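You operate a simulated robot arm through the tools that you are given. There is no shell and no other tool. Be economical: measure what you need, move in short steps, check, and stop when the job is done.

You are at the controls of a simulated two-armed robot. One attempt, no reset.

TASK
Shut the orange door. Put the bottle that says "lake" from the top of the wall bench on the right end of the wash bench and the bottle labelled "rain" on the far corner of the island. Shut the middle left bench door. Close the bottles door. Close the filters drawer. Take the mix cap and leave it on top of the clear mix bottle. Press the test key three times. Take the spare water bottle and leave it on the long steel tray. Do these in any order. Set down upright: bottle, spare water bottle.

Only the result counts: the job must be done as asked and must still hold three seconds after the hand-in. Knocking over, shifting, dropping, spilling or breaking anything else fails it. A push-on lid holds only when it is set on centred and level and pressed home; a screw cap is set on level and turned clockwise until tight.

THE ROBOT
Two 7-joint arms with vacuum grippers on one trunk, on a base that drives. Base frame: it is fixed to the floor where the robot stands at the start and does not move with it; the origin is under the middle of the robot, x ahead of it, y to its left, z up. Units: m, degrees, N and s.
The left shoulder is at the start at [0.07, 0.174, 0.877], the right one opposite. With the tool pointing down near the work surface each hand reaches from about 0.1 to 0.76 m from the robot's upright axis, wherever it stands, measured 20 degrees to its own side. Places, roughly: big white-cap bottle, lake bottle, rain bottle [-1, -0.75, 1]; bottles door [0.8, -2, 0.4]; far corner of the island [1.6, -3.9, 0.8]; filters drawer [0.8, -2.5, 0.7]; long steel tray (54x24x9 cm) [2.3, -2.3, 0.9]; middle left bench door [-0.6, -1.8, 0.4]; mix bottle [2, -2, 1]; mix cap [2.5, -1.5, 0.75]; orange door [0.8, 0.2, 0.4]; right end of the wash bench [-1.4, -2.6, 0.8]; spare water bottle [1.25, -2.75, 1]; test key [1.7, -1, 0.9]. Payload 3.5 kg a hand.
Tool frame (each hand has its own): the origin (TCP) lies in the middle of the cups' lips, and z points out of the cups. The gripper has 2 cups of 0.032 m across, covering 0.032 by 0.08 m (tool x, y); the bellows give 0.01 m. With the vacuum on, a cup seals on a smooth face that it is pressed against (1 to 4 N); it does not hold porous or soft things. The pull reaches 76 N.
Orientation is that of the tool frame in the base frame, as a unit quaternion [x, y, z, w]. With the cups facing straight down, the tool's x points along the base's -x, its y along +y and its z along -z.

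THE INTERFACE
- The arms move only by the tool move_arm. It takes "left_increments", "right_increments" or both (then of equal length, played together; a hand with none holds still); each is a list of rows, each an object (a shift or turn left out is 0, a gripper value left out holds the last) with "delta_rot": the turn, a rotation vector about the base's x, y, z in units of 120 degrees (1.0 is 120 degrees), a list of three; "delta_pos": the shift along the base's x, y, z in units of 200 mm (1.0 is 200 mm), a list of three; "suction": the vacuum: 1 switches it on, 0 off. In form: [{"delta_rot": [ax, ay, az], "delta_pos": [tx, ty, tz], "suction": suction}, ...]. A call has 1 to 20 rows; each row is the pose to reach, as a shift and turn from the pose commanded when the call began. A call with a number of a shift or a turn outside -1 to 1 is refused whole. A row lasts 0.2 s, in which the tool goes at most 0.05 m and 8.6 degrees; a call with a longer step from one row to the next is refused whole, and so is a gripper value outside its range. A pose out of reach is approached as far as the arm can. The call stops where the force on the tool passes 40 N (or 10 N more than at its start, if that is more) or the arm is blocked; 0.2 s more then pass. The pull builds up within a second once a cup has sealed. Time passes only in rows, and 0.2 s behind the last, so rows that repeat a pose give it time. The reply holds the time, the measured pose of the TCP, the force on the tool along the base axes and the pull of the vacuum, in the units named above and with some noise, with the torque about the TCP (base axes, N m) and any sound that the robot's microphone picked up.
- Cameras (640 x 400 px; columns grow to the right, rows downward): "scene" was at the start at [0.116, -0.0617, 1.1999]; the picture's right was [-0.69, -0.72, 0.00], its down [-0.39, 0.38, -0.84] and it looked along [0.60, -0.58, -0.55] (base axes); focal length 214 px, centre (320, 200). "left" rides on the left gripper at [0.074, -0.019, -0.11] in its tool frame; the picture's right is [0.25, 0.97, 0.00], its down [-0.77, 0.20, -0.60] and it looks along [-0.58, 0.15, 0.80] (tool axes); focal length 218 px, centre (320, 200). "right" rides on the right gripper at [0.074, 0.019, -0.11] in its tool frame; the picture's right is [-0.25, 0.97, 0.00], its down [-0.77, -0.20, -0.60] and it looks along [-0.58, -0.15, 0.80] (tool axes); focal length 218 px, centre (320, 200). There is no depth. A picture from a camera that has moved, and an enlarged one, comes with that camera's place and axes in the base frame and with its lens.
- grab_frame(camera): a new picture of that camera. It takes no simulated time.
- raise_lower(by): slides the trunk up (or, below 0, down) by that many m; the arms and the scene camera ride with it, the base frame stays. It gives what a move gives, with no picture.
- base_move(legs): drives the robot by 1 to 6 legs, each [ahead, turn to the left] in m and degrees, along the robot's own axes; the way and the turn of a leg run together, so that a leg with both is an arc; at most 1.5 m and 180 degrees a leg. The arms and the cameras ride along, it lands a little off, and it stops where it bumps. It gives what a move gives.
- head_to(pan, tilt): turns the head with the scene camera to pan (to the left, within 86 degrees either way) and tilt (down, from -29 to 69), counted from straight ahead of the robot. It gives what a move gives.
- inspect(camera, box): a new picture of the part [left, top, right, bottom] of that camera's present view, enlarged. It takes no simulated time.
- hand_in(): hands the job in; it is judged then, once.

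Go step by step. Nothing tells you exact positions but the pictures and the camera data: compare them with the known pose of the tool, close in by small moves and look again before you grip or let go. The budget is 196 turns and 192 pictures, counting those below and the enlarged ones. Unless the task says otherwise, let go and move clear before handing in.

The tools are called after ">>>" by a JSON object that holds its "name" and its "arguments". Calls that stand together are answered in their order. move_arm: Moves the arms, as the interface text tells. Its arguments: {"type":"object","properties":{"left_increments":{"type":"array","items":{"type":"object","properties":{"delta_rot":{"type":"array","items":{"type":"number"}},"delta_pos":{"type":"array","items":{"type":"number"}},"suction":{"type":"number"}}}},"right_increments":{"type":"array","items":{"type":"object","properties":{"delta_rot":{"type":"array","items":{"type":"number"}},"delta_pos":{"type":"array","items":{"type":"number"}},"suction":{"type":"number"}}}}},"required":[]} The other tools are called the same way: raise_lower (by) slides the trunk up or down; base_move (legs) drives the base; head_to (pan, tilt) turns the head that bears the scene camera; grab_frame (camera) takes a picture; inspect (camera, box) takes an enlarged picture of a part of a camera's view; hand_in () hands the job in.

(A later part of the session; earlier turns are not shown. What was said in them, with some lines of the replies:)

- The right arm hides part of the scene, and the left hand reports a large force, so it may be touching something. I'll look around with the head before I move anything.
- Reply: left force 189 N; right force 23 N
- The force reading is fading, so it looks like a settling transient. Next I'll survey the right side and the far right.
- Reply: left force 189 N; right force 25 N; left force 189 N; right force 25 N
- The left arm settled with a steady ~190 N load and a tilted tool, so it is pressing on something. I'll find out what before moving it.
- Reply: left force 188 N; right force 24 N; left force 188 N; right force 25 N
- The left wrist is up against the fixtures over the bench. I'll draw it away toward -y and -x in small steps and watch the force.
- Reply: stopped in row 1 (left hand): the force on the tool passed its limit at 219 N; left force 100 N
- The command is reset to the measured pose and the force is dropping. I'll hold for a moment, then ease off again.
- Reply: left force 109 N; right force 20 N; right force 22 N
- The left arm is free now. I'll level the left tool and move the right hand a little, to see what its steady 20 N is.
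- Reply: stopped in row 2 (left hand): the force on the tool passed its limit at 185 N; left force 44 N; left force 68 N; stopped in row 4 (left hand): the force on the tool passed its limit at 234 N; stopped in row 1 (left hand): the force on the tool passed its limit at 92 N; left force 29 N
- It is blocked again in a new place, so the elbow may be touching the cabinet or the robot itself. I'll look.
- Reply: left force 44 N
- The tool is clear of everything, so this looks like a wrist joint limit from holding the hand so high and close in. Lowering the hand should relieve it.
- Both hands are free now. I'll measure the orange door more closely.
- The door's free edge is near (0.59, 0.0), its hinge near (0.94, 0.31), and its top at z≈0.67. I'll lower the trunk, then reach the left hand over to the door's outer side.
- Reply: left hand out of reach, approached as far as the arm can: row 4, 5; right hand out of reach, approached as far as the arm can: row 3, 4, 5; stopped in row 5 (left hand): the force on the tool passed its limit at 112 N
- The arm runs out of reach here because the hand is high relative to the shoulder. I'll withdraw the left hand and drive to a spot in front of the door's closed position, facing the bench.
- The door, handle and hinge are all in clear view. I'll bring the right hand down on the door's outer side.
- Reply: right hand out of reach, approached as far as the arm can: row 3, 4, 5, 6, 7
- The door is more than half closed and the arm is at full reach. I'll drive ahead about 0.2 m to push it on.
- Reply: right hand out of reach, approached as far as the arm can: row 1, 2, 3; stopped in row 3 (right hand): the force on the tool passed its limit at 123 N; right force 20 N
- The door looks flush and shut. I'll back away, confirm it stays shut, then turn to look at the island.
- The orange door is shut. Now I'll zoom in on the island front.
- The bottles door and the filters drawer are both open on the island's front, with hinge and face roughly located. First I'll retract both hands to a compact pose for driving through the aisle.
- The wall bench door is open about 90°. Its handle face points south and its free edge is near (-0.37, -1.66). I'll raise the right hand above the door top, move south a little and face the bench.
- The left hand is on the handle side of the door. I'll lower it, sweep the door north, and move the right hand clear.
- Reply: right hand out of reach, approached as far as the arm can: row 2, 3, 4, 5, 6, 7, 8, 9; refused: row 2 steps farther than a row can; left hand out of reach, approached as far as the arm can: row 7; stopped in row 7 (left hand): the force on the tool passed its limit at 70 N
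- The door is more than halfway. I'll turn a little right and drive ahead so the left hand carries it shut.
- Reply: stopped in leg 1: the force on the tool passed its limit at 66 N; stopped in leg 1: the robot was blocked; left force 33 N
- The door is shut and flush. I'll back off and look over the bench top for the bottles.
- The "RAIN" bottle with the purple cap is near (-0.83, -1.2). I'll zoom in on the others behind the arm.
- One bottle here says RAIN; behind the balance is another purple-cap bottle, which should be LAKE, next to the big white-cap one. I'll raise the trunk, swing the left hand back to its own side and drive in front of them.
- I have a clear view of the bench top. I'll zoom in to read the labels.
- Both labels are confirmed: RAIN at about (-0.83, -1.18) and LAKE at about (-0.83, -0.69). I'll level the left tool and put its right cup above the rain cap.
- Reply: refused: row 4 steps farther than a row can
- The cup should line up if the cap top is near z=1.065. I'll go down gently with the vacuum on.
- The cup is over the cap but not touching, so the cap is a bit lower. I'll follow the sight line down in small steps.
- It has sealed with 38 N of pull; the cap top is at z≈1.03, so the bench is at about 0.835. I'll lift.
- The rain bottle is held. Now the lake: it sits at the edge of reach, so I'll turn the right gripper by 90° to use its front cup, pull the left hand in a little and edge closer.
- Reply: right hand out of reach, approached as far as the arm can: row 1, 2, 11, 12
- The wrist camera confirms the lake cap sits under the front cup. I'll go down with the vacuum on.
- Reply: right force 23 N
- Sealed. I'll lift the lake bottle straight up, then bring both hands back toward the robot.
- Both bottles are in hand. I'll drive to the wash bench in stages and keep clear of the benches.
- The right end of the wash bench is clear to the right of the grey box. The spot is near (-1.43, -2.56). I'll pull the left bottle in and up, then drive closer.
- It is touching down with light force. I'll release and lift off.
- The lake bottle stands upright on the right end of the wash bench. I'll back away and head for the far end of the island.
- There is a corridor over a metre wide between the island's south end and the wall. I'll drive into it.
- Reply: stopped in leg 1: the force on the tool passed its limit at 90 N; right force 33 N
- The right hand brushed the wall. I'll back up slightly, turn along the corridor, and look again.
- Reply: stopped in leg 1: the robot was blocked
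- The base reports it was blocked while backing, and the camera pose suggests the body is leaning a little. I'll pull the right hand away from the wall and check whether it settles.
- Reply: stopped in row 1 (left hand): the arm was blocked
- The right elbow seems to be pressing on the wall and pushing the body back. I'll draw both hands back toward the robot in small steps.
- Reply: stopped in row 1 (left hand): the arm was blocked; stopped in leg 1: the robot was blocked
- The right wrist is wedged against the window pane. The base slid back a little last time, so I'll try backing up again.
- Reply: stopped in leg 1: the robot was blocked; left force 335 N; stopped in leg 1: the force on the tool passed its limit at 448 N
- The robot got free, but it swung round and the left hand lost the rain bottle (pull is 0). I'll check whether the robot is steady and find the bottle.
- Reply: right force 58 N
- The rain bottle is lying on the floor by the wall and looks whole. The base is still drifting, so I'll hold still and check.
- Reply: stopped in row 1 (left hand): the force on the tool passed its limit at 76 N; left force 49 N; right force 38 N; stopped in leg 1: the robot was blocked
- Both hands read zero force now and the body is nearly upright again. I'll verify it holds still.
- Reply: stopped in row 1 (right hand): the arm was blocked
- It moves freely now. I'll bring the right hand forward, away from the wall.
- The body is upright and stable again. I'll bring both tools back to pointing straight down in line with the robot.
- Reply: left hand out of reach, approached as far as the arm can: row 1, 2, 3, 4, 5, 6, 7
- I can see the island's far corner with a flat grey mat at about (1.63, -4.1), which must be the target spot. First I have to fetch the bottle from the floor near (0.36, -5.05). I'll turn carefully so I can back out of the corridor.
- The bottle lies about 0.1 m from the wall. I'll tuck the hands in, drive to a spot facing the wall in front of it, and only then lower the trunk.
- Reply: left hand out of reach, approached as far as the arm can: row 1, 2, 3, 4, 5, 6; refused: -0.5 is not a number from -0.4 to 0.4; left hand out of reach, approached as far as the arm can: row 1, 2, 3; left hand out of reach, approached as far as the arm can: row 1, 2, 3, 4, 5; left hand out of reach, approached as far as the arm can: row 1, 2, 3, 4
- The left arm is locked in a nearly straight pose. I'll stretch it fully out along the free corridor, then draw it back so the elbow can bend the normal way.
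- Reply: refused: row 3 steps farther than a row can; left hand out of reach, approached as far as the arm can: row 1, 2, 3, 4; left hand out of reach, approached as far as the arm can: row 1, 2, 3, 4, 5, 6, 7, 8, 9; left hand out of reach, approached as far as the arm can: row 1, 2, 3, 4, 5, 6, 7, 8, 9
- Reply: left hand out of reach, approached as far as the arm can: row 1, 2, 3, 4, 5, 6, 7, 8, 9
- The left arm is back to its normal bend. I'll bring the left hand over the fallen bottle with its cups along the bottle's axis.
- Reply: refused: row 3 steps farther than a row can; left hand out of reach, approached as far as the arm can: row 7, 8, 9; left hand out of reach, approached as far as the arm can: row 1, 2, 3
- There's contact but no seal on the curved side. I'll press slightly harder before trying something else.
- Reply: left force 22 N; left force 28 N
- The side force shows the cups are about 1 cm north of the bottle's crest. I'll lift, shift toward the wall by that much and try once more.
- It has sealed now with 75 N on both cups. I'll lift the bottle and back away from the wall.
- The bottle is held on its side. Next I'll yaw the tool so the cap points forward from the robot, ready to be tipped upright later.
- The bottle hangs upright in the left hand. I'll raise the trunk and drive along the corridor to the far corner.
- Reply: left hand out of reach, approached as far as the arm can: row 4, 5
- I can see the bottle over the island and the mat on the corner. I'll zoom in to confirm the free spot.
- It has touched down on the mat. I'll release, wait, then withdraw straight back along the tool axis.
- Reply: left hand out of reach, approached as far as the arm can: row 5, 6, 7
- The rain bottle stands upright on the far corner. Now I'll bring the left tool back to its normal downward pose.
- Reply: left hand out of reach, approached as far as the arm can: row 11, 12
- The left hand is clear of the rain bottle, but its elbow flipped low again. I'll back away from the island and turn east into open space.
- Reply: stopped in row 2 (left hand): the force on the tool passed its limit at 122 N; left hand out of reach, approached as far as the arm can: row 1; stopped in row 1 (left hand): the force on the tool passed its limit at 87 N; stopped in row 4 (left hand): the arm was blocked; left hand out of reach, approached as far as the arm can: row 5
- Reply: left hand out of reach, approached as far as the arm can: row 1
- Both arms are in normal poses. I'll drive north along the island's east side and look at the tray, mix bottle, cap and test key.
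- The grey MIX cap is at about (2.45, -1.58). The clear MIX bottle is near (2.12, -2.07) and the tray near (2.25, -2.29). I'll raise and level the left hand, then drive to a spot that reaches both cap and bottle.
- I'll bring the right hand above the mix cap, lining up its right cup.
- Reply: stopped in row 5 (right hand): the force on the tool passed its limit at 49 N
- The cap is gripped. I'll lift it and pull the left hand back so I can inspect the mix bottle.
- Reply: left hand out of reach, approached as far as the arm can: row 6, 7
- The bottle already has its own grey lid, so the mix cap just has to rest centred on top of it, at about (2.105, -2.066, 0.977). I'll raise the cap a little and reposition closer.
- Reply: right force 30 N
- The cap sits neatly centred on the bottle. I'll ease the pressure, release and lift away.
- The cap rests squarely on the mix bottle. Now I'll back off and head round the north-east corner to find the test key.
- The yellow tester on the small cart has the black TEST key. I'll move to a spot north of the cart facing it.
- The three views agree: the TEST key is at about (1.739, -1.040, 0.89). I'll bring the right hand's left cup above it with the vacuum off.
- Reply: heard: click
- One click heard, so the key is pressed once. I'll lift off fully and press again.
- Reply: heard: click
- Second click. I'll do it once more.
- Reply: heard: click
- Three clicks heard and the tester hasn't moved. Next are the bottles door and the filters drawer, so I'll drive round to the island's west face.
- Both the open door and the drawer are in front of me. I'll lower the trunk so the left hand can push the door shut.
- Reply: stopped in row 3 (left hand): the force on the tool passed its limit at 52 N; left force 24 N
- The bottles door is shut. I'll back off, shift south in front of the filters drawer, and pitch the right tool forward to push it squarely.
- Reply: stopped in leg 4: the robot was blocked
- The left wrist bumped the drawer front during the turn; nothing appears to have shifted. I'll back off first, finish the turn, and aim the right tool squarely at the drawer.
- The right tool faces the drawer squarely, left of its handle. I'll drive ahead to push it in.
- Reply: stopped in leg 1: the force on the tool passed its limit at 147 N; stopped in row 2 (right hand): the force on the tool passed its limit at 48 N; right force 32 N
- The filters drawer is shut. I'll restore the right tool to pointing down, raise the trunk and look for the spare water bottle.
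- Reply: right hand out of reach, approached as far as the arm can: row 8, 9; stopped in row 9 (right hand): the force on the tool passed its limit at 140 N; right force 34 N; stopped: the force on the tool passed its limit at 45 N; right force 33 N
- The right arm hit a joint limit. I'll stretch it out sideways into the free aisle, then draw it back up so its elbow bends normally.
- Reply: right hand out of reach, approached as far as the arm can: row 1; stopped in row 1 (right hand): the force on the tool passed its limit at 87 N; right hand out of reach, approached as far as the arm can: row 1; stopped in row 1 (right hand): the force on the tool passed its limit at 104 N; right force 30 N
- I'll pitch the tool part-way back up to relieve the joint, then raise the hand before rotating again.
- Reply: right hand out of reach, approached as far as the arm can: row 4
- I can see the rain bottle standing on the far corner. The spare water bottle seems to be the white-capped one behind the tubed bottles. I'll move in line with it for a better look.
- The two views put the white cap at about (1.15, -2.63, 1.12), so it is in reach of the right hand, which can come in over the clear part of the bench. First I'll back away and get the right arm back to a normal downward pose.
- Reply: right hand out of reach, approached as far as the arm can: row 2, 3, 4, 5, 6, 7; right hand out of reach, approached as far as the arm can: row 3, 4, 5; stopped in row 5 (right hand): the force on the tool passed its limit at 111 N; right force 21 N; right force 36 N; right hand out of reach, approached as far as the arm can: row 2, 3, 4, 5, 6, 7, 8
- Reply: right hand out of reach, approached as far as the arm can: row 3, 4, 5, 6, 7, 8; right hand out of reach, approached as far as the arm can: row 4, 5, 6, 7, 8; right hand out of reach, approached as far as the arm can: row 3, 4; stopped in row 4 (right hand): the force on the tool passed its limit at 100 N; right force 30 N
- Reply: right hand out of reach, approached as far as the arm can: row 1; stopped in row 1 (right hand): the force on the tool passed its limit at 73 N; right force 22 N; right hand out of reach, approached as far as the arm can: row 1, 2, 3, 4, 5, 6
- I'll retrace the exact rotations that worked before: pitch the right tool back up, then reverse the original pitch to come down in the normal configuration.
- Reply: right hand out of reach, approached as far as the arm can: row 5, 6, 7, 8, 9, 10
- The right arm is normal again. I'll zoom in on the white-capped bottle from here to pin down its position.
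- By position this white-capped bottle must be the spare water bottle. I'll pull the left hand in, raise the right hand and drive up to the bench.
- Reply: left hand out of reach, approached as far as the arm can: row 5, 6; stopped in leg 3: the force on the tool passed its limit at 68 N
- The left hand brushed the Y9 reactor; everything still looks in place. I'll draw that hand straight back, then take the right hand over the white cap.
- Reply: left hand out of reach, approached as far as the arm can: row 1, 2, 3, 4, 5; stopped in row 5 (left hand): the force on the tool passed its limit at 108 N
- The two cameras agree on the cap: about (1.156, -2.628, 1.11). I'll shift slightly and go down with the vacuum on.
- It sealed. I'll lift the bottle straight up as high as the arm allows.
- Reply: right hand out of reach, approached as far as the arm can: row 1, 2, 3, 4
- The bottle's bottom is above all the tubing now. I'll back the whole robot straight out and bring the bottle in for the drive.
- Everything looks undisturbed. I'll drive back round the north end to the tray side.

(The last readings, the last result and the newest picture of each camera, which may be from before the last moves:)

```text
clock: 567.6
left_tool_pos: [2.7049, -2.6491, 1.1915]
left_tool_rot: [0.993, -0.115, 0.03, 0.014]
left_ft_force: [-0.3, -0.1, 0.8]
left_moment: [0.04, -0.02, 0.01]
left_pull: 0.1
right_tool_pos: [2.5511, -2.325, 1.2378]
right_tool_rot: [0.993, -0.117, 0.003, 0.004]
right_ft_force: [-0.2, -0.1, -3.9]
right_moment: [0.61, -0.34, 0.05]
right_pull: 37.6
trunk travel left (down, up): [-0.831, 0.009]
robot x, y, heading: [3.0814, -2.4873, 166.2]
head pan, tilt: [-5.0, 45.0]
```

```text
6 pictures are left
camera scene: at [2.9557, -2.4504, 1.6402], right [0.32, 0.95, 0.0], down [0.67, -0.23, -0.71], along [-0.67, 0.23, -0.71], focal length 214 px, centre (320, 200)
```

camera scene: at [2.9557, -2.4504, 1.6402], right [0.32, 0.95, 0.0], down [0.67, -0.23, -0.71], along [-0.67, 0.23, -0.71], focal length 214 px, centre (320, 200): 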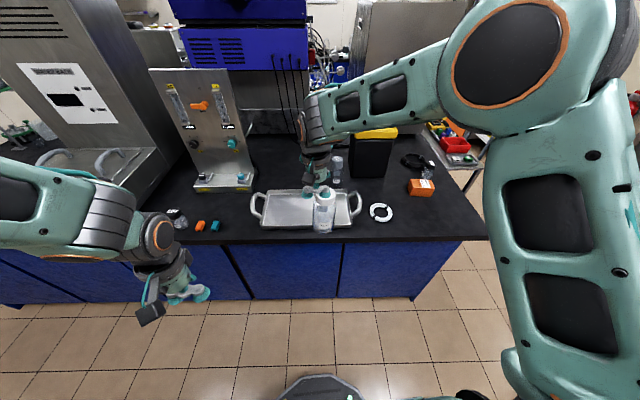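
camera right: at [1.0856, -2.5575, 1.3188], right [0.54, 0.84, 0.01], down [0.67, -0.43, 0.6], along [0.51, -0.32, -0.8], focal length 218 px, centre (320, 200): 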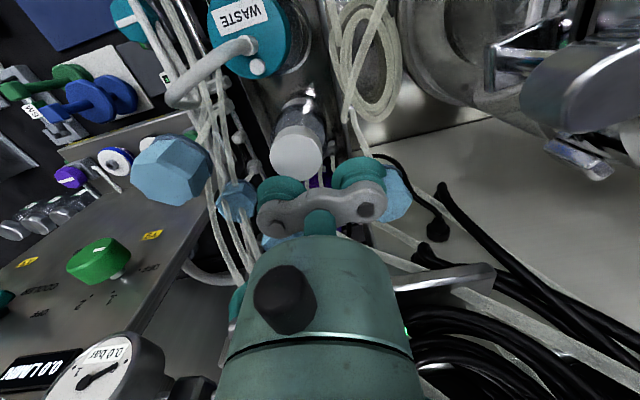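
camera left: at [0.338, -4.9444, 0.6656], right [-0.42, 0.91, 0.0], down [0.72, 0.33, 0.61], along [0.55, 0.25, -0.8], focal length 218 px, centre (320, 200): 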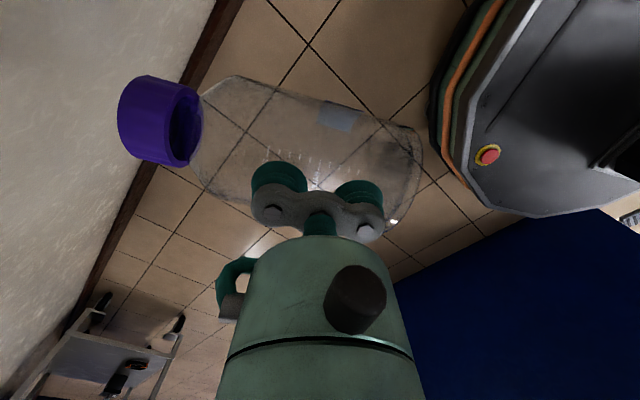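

I'm in front of the tray, whose centre is about (2.24, -2.29). I'll drive closer and bring the bottle over its middle.

>>> {"name": "base_move", "arguments": {"legs": [[0.2, 0]]}}

>>> {"name": "move_arm", "arguments": {"right_increments": [{"delta_pos": [-0.12, -0.05, 0]}, {"delta_pos": [-0.24, -0.1, 0]}, {"delta_pos": [-0.36, -0.15, 0]}, {"delta_pos": [-0.48, -0.2, 0]}, {"delta_pos": [-0.59, -0.23, 0]}, {"delta_pos": [-0.59, -0.23, -0.15]}, {"delta_pos": [-0.59, -0.23, -0.35]}, {"delta_pos": [-0.59, -0.23, -0.55]}, {"delta_pos": [-0.59, -0.23, -0.55]}]}}

>>> {"name": "inspect", "arguments": {"camera": "scene", "box": [230, 150, 400, 270]}}

```text
clock: 569.2
left_tool_pos: [2.512, -2.5995, 1.1907]
left_tool_rot: [0.993, -0.117, 0.027, 0.015]
left_ft_force: [0.2, 0.1, -0.6]
left_moment: [0.01, 0.02, -0.01]
left_pull: 0.1
right_tool_pos: [2.3581, -2.276, 1.2404]
right_tool_rot: [0.993, -0.116, 0.001, 0.005]
right_ft_force: [0.0, -0.3, -4.4]
right_moment: [0.64, -0.34, 0.04]
right_pull: 37.9
trunk travel left (down, up): [-0.831, 0.009]
robot x, y, heading: [2.8831, -2.4402, 166.1]
head pan, tilt: [-5.0, 45.0]
```

```text
clock: 571.2
left_tool_pos: [2.5102, -2.5985, 1.1902]
left_tool_rot: [0.993, -0.116, 0.029, 0.013]
left_ft_force: [-0.3, 0.2, 0.3]
left_moment: [0.03, 0.0, -0.02]
left_pull: 0.0
right_tool_pos: [2.2388, -2.3222, 1.1285]
right_tool_rot: [0.993, -0.117, 0.003, 0.005]
right_ft_force: [0.3, 0.7, -5.3]
right_moment: [0.61, -0.31, 0.03]
right_pull: 38.0
trunk travel left (down, up): [-0.831, 0.009]
robot x, y, heading: [2.8872, -2.4383, 166.1]
head pan, tilt: [-5.0, 45.0]
```

```text
3.33 times, centred on (315, 210) of scene
camera zoom: at [2.7603, -2.401, 1.6403], right [0.32, 0.95, 0.0], down [0.67, -0.23, -0.71], along [-0.67, 0.23, -0.71], focal length 715 px, centre (337, 167)
```

zoom: 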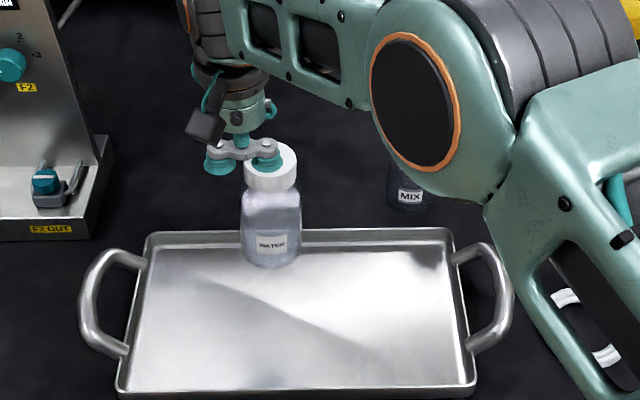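

The label reads WATER, and the bottle is over the tray's centre. I'll lower it gently.

>>> {"name": "move_arm", "arguments": {"right_increments": [{"delta_pos": [0, 0, -0.08]}, {"delta_pos": [0, 0, -0.16]}, {"delta_pos": [0, 0, -0.22]}, {"delta_pos": [0, 0, -0.27]}, {"delta_pos": [0, 0, -0.31]}, {"delta_pos": [0, 0, -0.31]}]}}

>>> {"name": "inspect", "arguments": {"camera": "scene", "box": [230, 150, 400, 270]}}

```text
clock: 572.6
left_tool_pos: [2.5097, -2.5988, 1.1899]
left_tool_rot: [0.993, -0.116, 0.03, 0.014]
left_ft_force: [-0.1, -0.4, -1.5]
left_moment: [-0.01, 0.02, 0.05]
left_pull: 0.1
right_tool_pos: [2.2359, -2.3225, 1.0666]
right_tool_rot: [0.993, -0.117, 0.004, 0.004]
right_ft_force: [0.0, 0.5, -4.0]
right_moment: [0.65, -0.29, 0.05]
right_pull: 37.1
trunk travel left (down, up): [-0.831, 0.009]
robot x, y, heading: [2.8873, -2.4398, 166.3]
head pan, tilt: [-5.0, 45.0]
```

```text
3.33 times, centred on (315, 210) of scene
camera zoom: at [2.7601, -2.4013, 1.6402], right [0.32, 0.95, 0.0], down [0.67, -0.23, -0.71], along [-0.67, 0.23, -0.71], focal length 715 px, centre (337, 167)
```

zoom: 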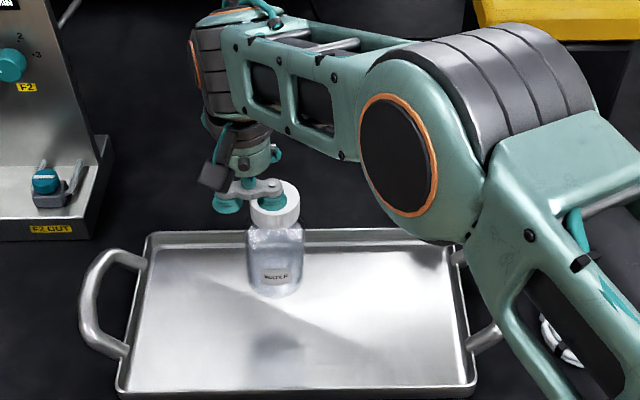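

>>> {"name": "move_arm", "arguments": {"right_increments": [{"delta_pos": [0, 0, -0.05]}, {"delta_pos": [0, 0, -0.1]}, {"delta_pos": [0, 0, -0.13]}, {"delta_pos": [0, 0, -0.15]}, {"delta_pos": [0, 0, -0.15]}]}}

>>> {"name": "move_arm", "arguments": {"right_increments": [{"delta_pos": [0, 0, -0.025]}, {"delta_pos": [0, 0, -0.05]}, {"delta_pos": [0, 0, -0.05]}]}}

```text
clock: 573.8
left_tool_pos: [2.5097, -2.5994, 1.1899]
left_tool_rot: [0.993, -0.117, 0.03, 0.015]
left_ft_force: [-0.1, -0.4, 0.5]
left_moment: [0.01, 0.01, 0.0]
left_pull: 0.1
right_tool_pos: [2.2361, -2.321, 1.036]
right_tool_rot: [0.993, -0.117, 0.003, 0.005]
right_ft_force: [0.4, -0.3, -4.0]
right_moment: [0.62, -0.33, 0.03]
right_pull: 37.7
trunk travel left (down, up): [-0.831, 0.009]
robot x, y, heading: [2.8823, -2.4339, 165.9]
head pan, tilt: [-5.0, 45.0]
```

```text
clock: 574.6
left_tool_pos: [2.5099, -2.599, 1.1908]
left_tool_rot: [0.993, -0.116, 0.03, 0.014]
left_ft_force: [0.6, 0.1, 0.0]
left_moment: [0.0, -0.03, 0.01]
left_pull: 0.1
right_tool_pos: [2.2388, -2.3208, 1.0247]
right_tool_rot: [0.993, -0.116, 0.002, 0.004]
right_ft_force: [-0.3, -0.1, -4.9]
right_moment: [0.62, -0.32, 0.04]
right_pull: 38.0
trunk travel left (down, up): [-0.831, 0.009]
robot x, y, heading: [2.8862, -2.4405, 166.1]
head pan, tilt: [-5.0, 45.0]
```

Still hanging free, so I'll keep going down in small steps.

>>> {"name": "move_arm", "arguments": {"right_increments": [{"delta_pos": [0, 0, -0.025]}, {"delta_pos": [0, 0, -0.05]}, {"delta_pos": [0, 0, -0.05]}]}}

>>> {"name": "inspect", "arguments": {"camera": "scene", "box": [230, 150, 400, 270]}}

```text
clock: 575.4
left_tool_pos: [2.5094, -2.5995, 1.1917]
left_tool_rot: [0.993, -0.116, 0.03, 0.013]
left_ft_force: [0.4, 0.6, -0.2]
left_moment: [-0.01, 0.03, 0.03]
left_pull: 0.0
right_tool_pos: [2.2375, -2.3198, 1.0162]
right_tool_rot: [0.993, -0.116, 0.003, 0.004]
right_ft_force: [-0.1, 0.2, -5.3]
right_moment: [0.65, -0.28, 0.07]
right_pull: 37.5
trunk travel left (down, up): [-0.831, 0.009]
robot x, y, heading: [2.883, -2.4353, 166.1]
head pan, tilt: [-5.0, 45.0]
```

```text
3.33 times, centred on (315, 210) of scene
camera zoom: at [2.76, -2.4013, 1.6402], right [0.32, 0.95, 0.0], down [0.67, -0.23, -0.71], along [-0.67, 0.23, -0.71], focal length 715 px, centre (337, 167)
```

zoom: 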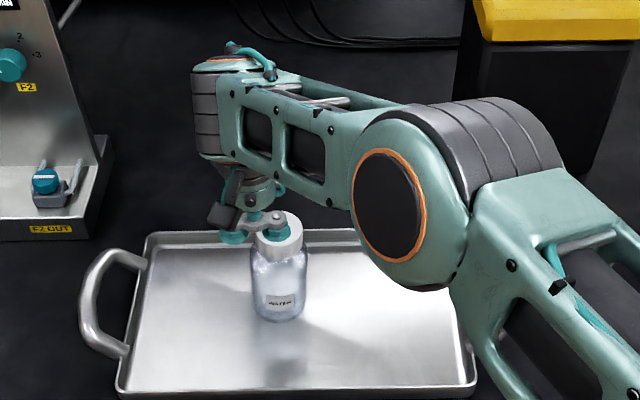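

>>> {"name": "move_arm", "arguments": {"right_increments": [{"delta_pos": [0, 0, -0.025]}, {"delta_pos": [0, 0, -0.05]}, {"delta_pos": [0, 0, -0.05]}]}}

>>> {"name": "move_arm", "arguments": {"right_increments": [{"delta_pos": [0, 0, -0.02]}, {"delta_pos": [0, 0, -0.04]}, {"delta_pos": [0, 0, -0.04]}]}}

```text
clock: 576.2
left_tool_pos: [2.5097, -2.5989, 1.1907]
left_tool_rot: [0.993, -0.116, 0.03, 0.015]
left_ft_force: [0.5, 0.1, -0.6]
left_moment: [0.0, -0.01, 0.03]
left_pull: 0.1
right_tool_pos: [2.24, -2.3202, 1.006]
right_tool_rot: [0.993, -0.117, 0.003, 0.005]
right_ft_force: [0.5, -0.1, -4.6]
right_moment: [0.62, -0.32, 0.03]
right_pull: 38.1
trunk travel left (down, up): [-0.831, 0.009]
robot x, y, heading: [2.8838, -2.4425, 166.3]
head pan, tilt: [-5.0, 45.0]
```

```text
clock: 577.0
left_tool_pos: [2.5116, -2.5999, 1.191]
left_tool_rot: [0.993, -0.116, 0.03, 0.014]
left_ft_force: [-0.7, 0.4, 0.4]
left_moment: [0.01, -0.03, -0.01]
left_pull: 0.1
right_tool_pos: [2.241, -2.3174, 0.9979]
right_tool_rot: [0.993, -0.117, 0.002, 0.004]
right_ft_force: [0.3, -1.2, 2.0]
right_moment: [0.79, -0.4, -0.01]
right_pull: 37.8
right hand out of reach, approached as far as the arm can: row 1, 2, 3
trunk travel left (down, up): [-0.831, 0.009]
robot x, y, heading: [2.8859, -2.4429, 166.2]
head pan, tilt: [-5.0, 45.0]
```

It has touched down. I'll release and lift away.

>>> {"name": "move_arm", "arguments": {"right_increments": [{"suction": 0}, {}, {}, {}, {"delta_pos": [0, 0, 0.03]}, {"delta_pos": [0, 0, 0.1]}, {"delta_pos": [0, 0, 0.3]}, {"delta_pos": [0, 0, 0.5]}, {"delta_pos": [0, 0, 0.7]}, {"delta_pos": [0, 0, 0.9]}]}}

>>> {"name": "inspect", "arguments": {"camera": "scene", "box": [230, 120, 400, 270]}}

```text
clock: 579.2
left_tool_pos: [2.5108, -2.5998, 1.1911]
left_tool_rot: [0.993, -0.116, 0.029, 0.013]
left_ft_force: [-0.3, 0.4, 0.0]
left_moment: [-0.02, 0.04, 0.03]
left_pull: 0.1
right_tool_pos: [2.2403, -2.3181, 1.1784]
right_tool_rot: [0.993, -0.116, 0.004, 0.004]
right_ft_force: [-0.4, 0.2, -1.0]
right_moment: [0.0, 0.05, 0.0]
right_pull: 0.2
trunk travel left (down, up): [-0.831, 0.009]
robot x, y, heading: [2.8852, -2.438, 166.0]
head pan, tilt: [-5.0, 45.0]
```

```text
2.67 times, centred on (315, 195) of scene
camera zoom: at [2.7616, -2.4018, 1.6403], right [0.32, 0.95, 0.0], down [0.67, -0.23, -0.71], along [-0.67, 0.23, -0.71], focal length 572 px, centre (333, 213)
```

zoom: 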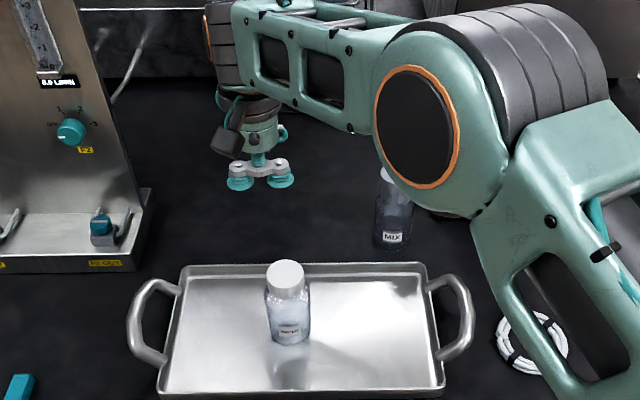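

The water bottle stands upright in the tray. I'll back clear and take a final look.

>>> {"name": "base_move", "arguments": {"legs": [[-0.4, 0]]}}

>>> {"name": "inspect", "arguments": {"camera": "scene", "box": [220, 120, 420, 260]}}

```text
clock: 581.7
left_tool_pos: [2.9047, -2.6952, 1.1895]
left_tool_rot: [0.993, -0.114, 0.03, 0.015]
left_ft_force: [-0.8, 0.0, -0.2]
left_moment: [0.0, -0.01, 0.02]
left_pull: 0.1
right_tool_pos: [2.6331, -2.4178, 1.1766]
right_tool_rot: [0.993, -0.115, 0.003, 0.005]
right_ft_force: [-0.3, 0.0, -0.3]
right_moment: [0.01, -0.03, -0.03]
right_pull: 0.1
trunk travel left (down, up): [-0.831, 0.009]
robot x, y, heading: [3.2826, -2.5357, 166.6]
head pan, tilt: [-5.0, 45.0]
```

```text
2.86 times, centred on (320, 190) of scene
camera zoom: at [3.1545, -2.498, 1.6401], right [0.32, 0.95, 0.0], down [0.67, -0.23, -0.71], along [-0.67, 0.23, -0.71], focal length 613 px, centre (320, 229)
```

zoom: 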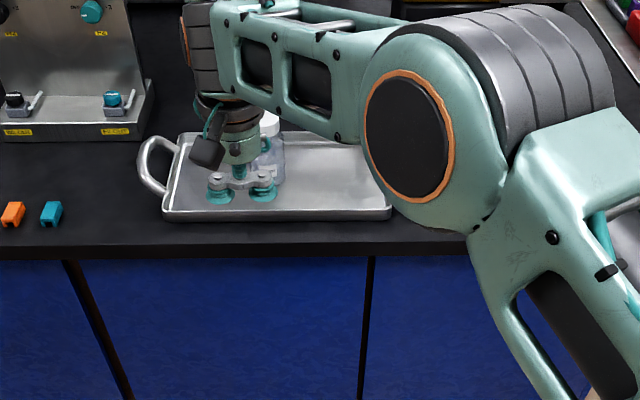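

The water bottle is standing in the tray, both hands are clear and holding nothing, and every task item has been done. I'm handing in.

>>> {"name": "hand_in", "arguments": {}}

```text
The job is handed in.
```

I did every item on the list and handed the job in, but three things went wrong on the way that could count against it.

- **Doors and drawer:** the orange door, the middle left bench door, the bottles door and the filters drawer are all shut.
- **Lake bottle:** it stands upright on the right end of the wash bench.
- **Rain bottle:** it stands upright on the island's far corner.
- **Mix cap:** it rests centred on top of the clear mix bottle, which already had its own lid.
- **Test key:** I pressed it three times and heard three clicks.
- **Spare water bottle:** it stands upright in the long steel tray. I picked the white-capped bottle by its position; its label reads WATER.

**What went wrong:**
- **Dropped rain bottle:** the right arm jammed against the wall and the robot tipped and swung round. The rain bottle fell to the floor and I picked it up again. It looked whole, but I couldn't tell whether anything spilled.
- **Reactor contact:** the left hand hit the Y9 reactor with about 68 N. It looked undisturbed afterwards.
- **Early arm contact:** the left arm started out under heavy load near the water tank, and I pulled it away. I saw nothing shifted.
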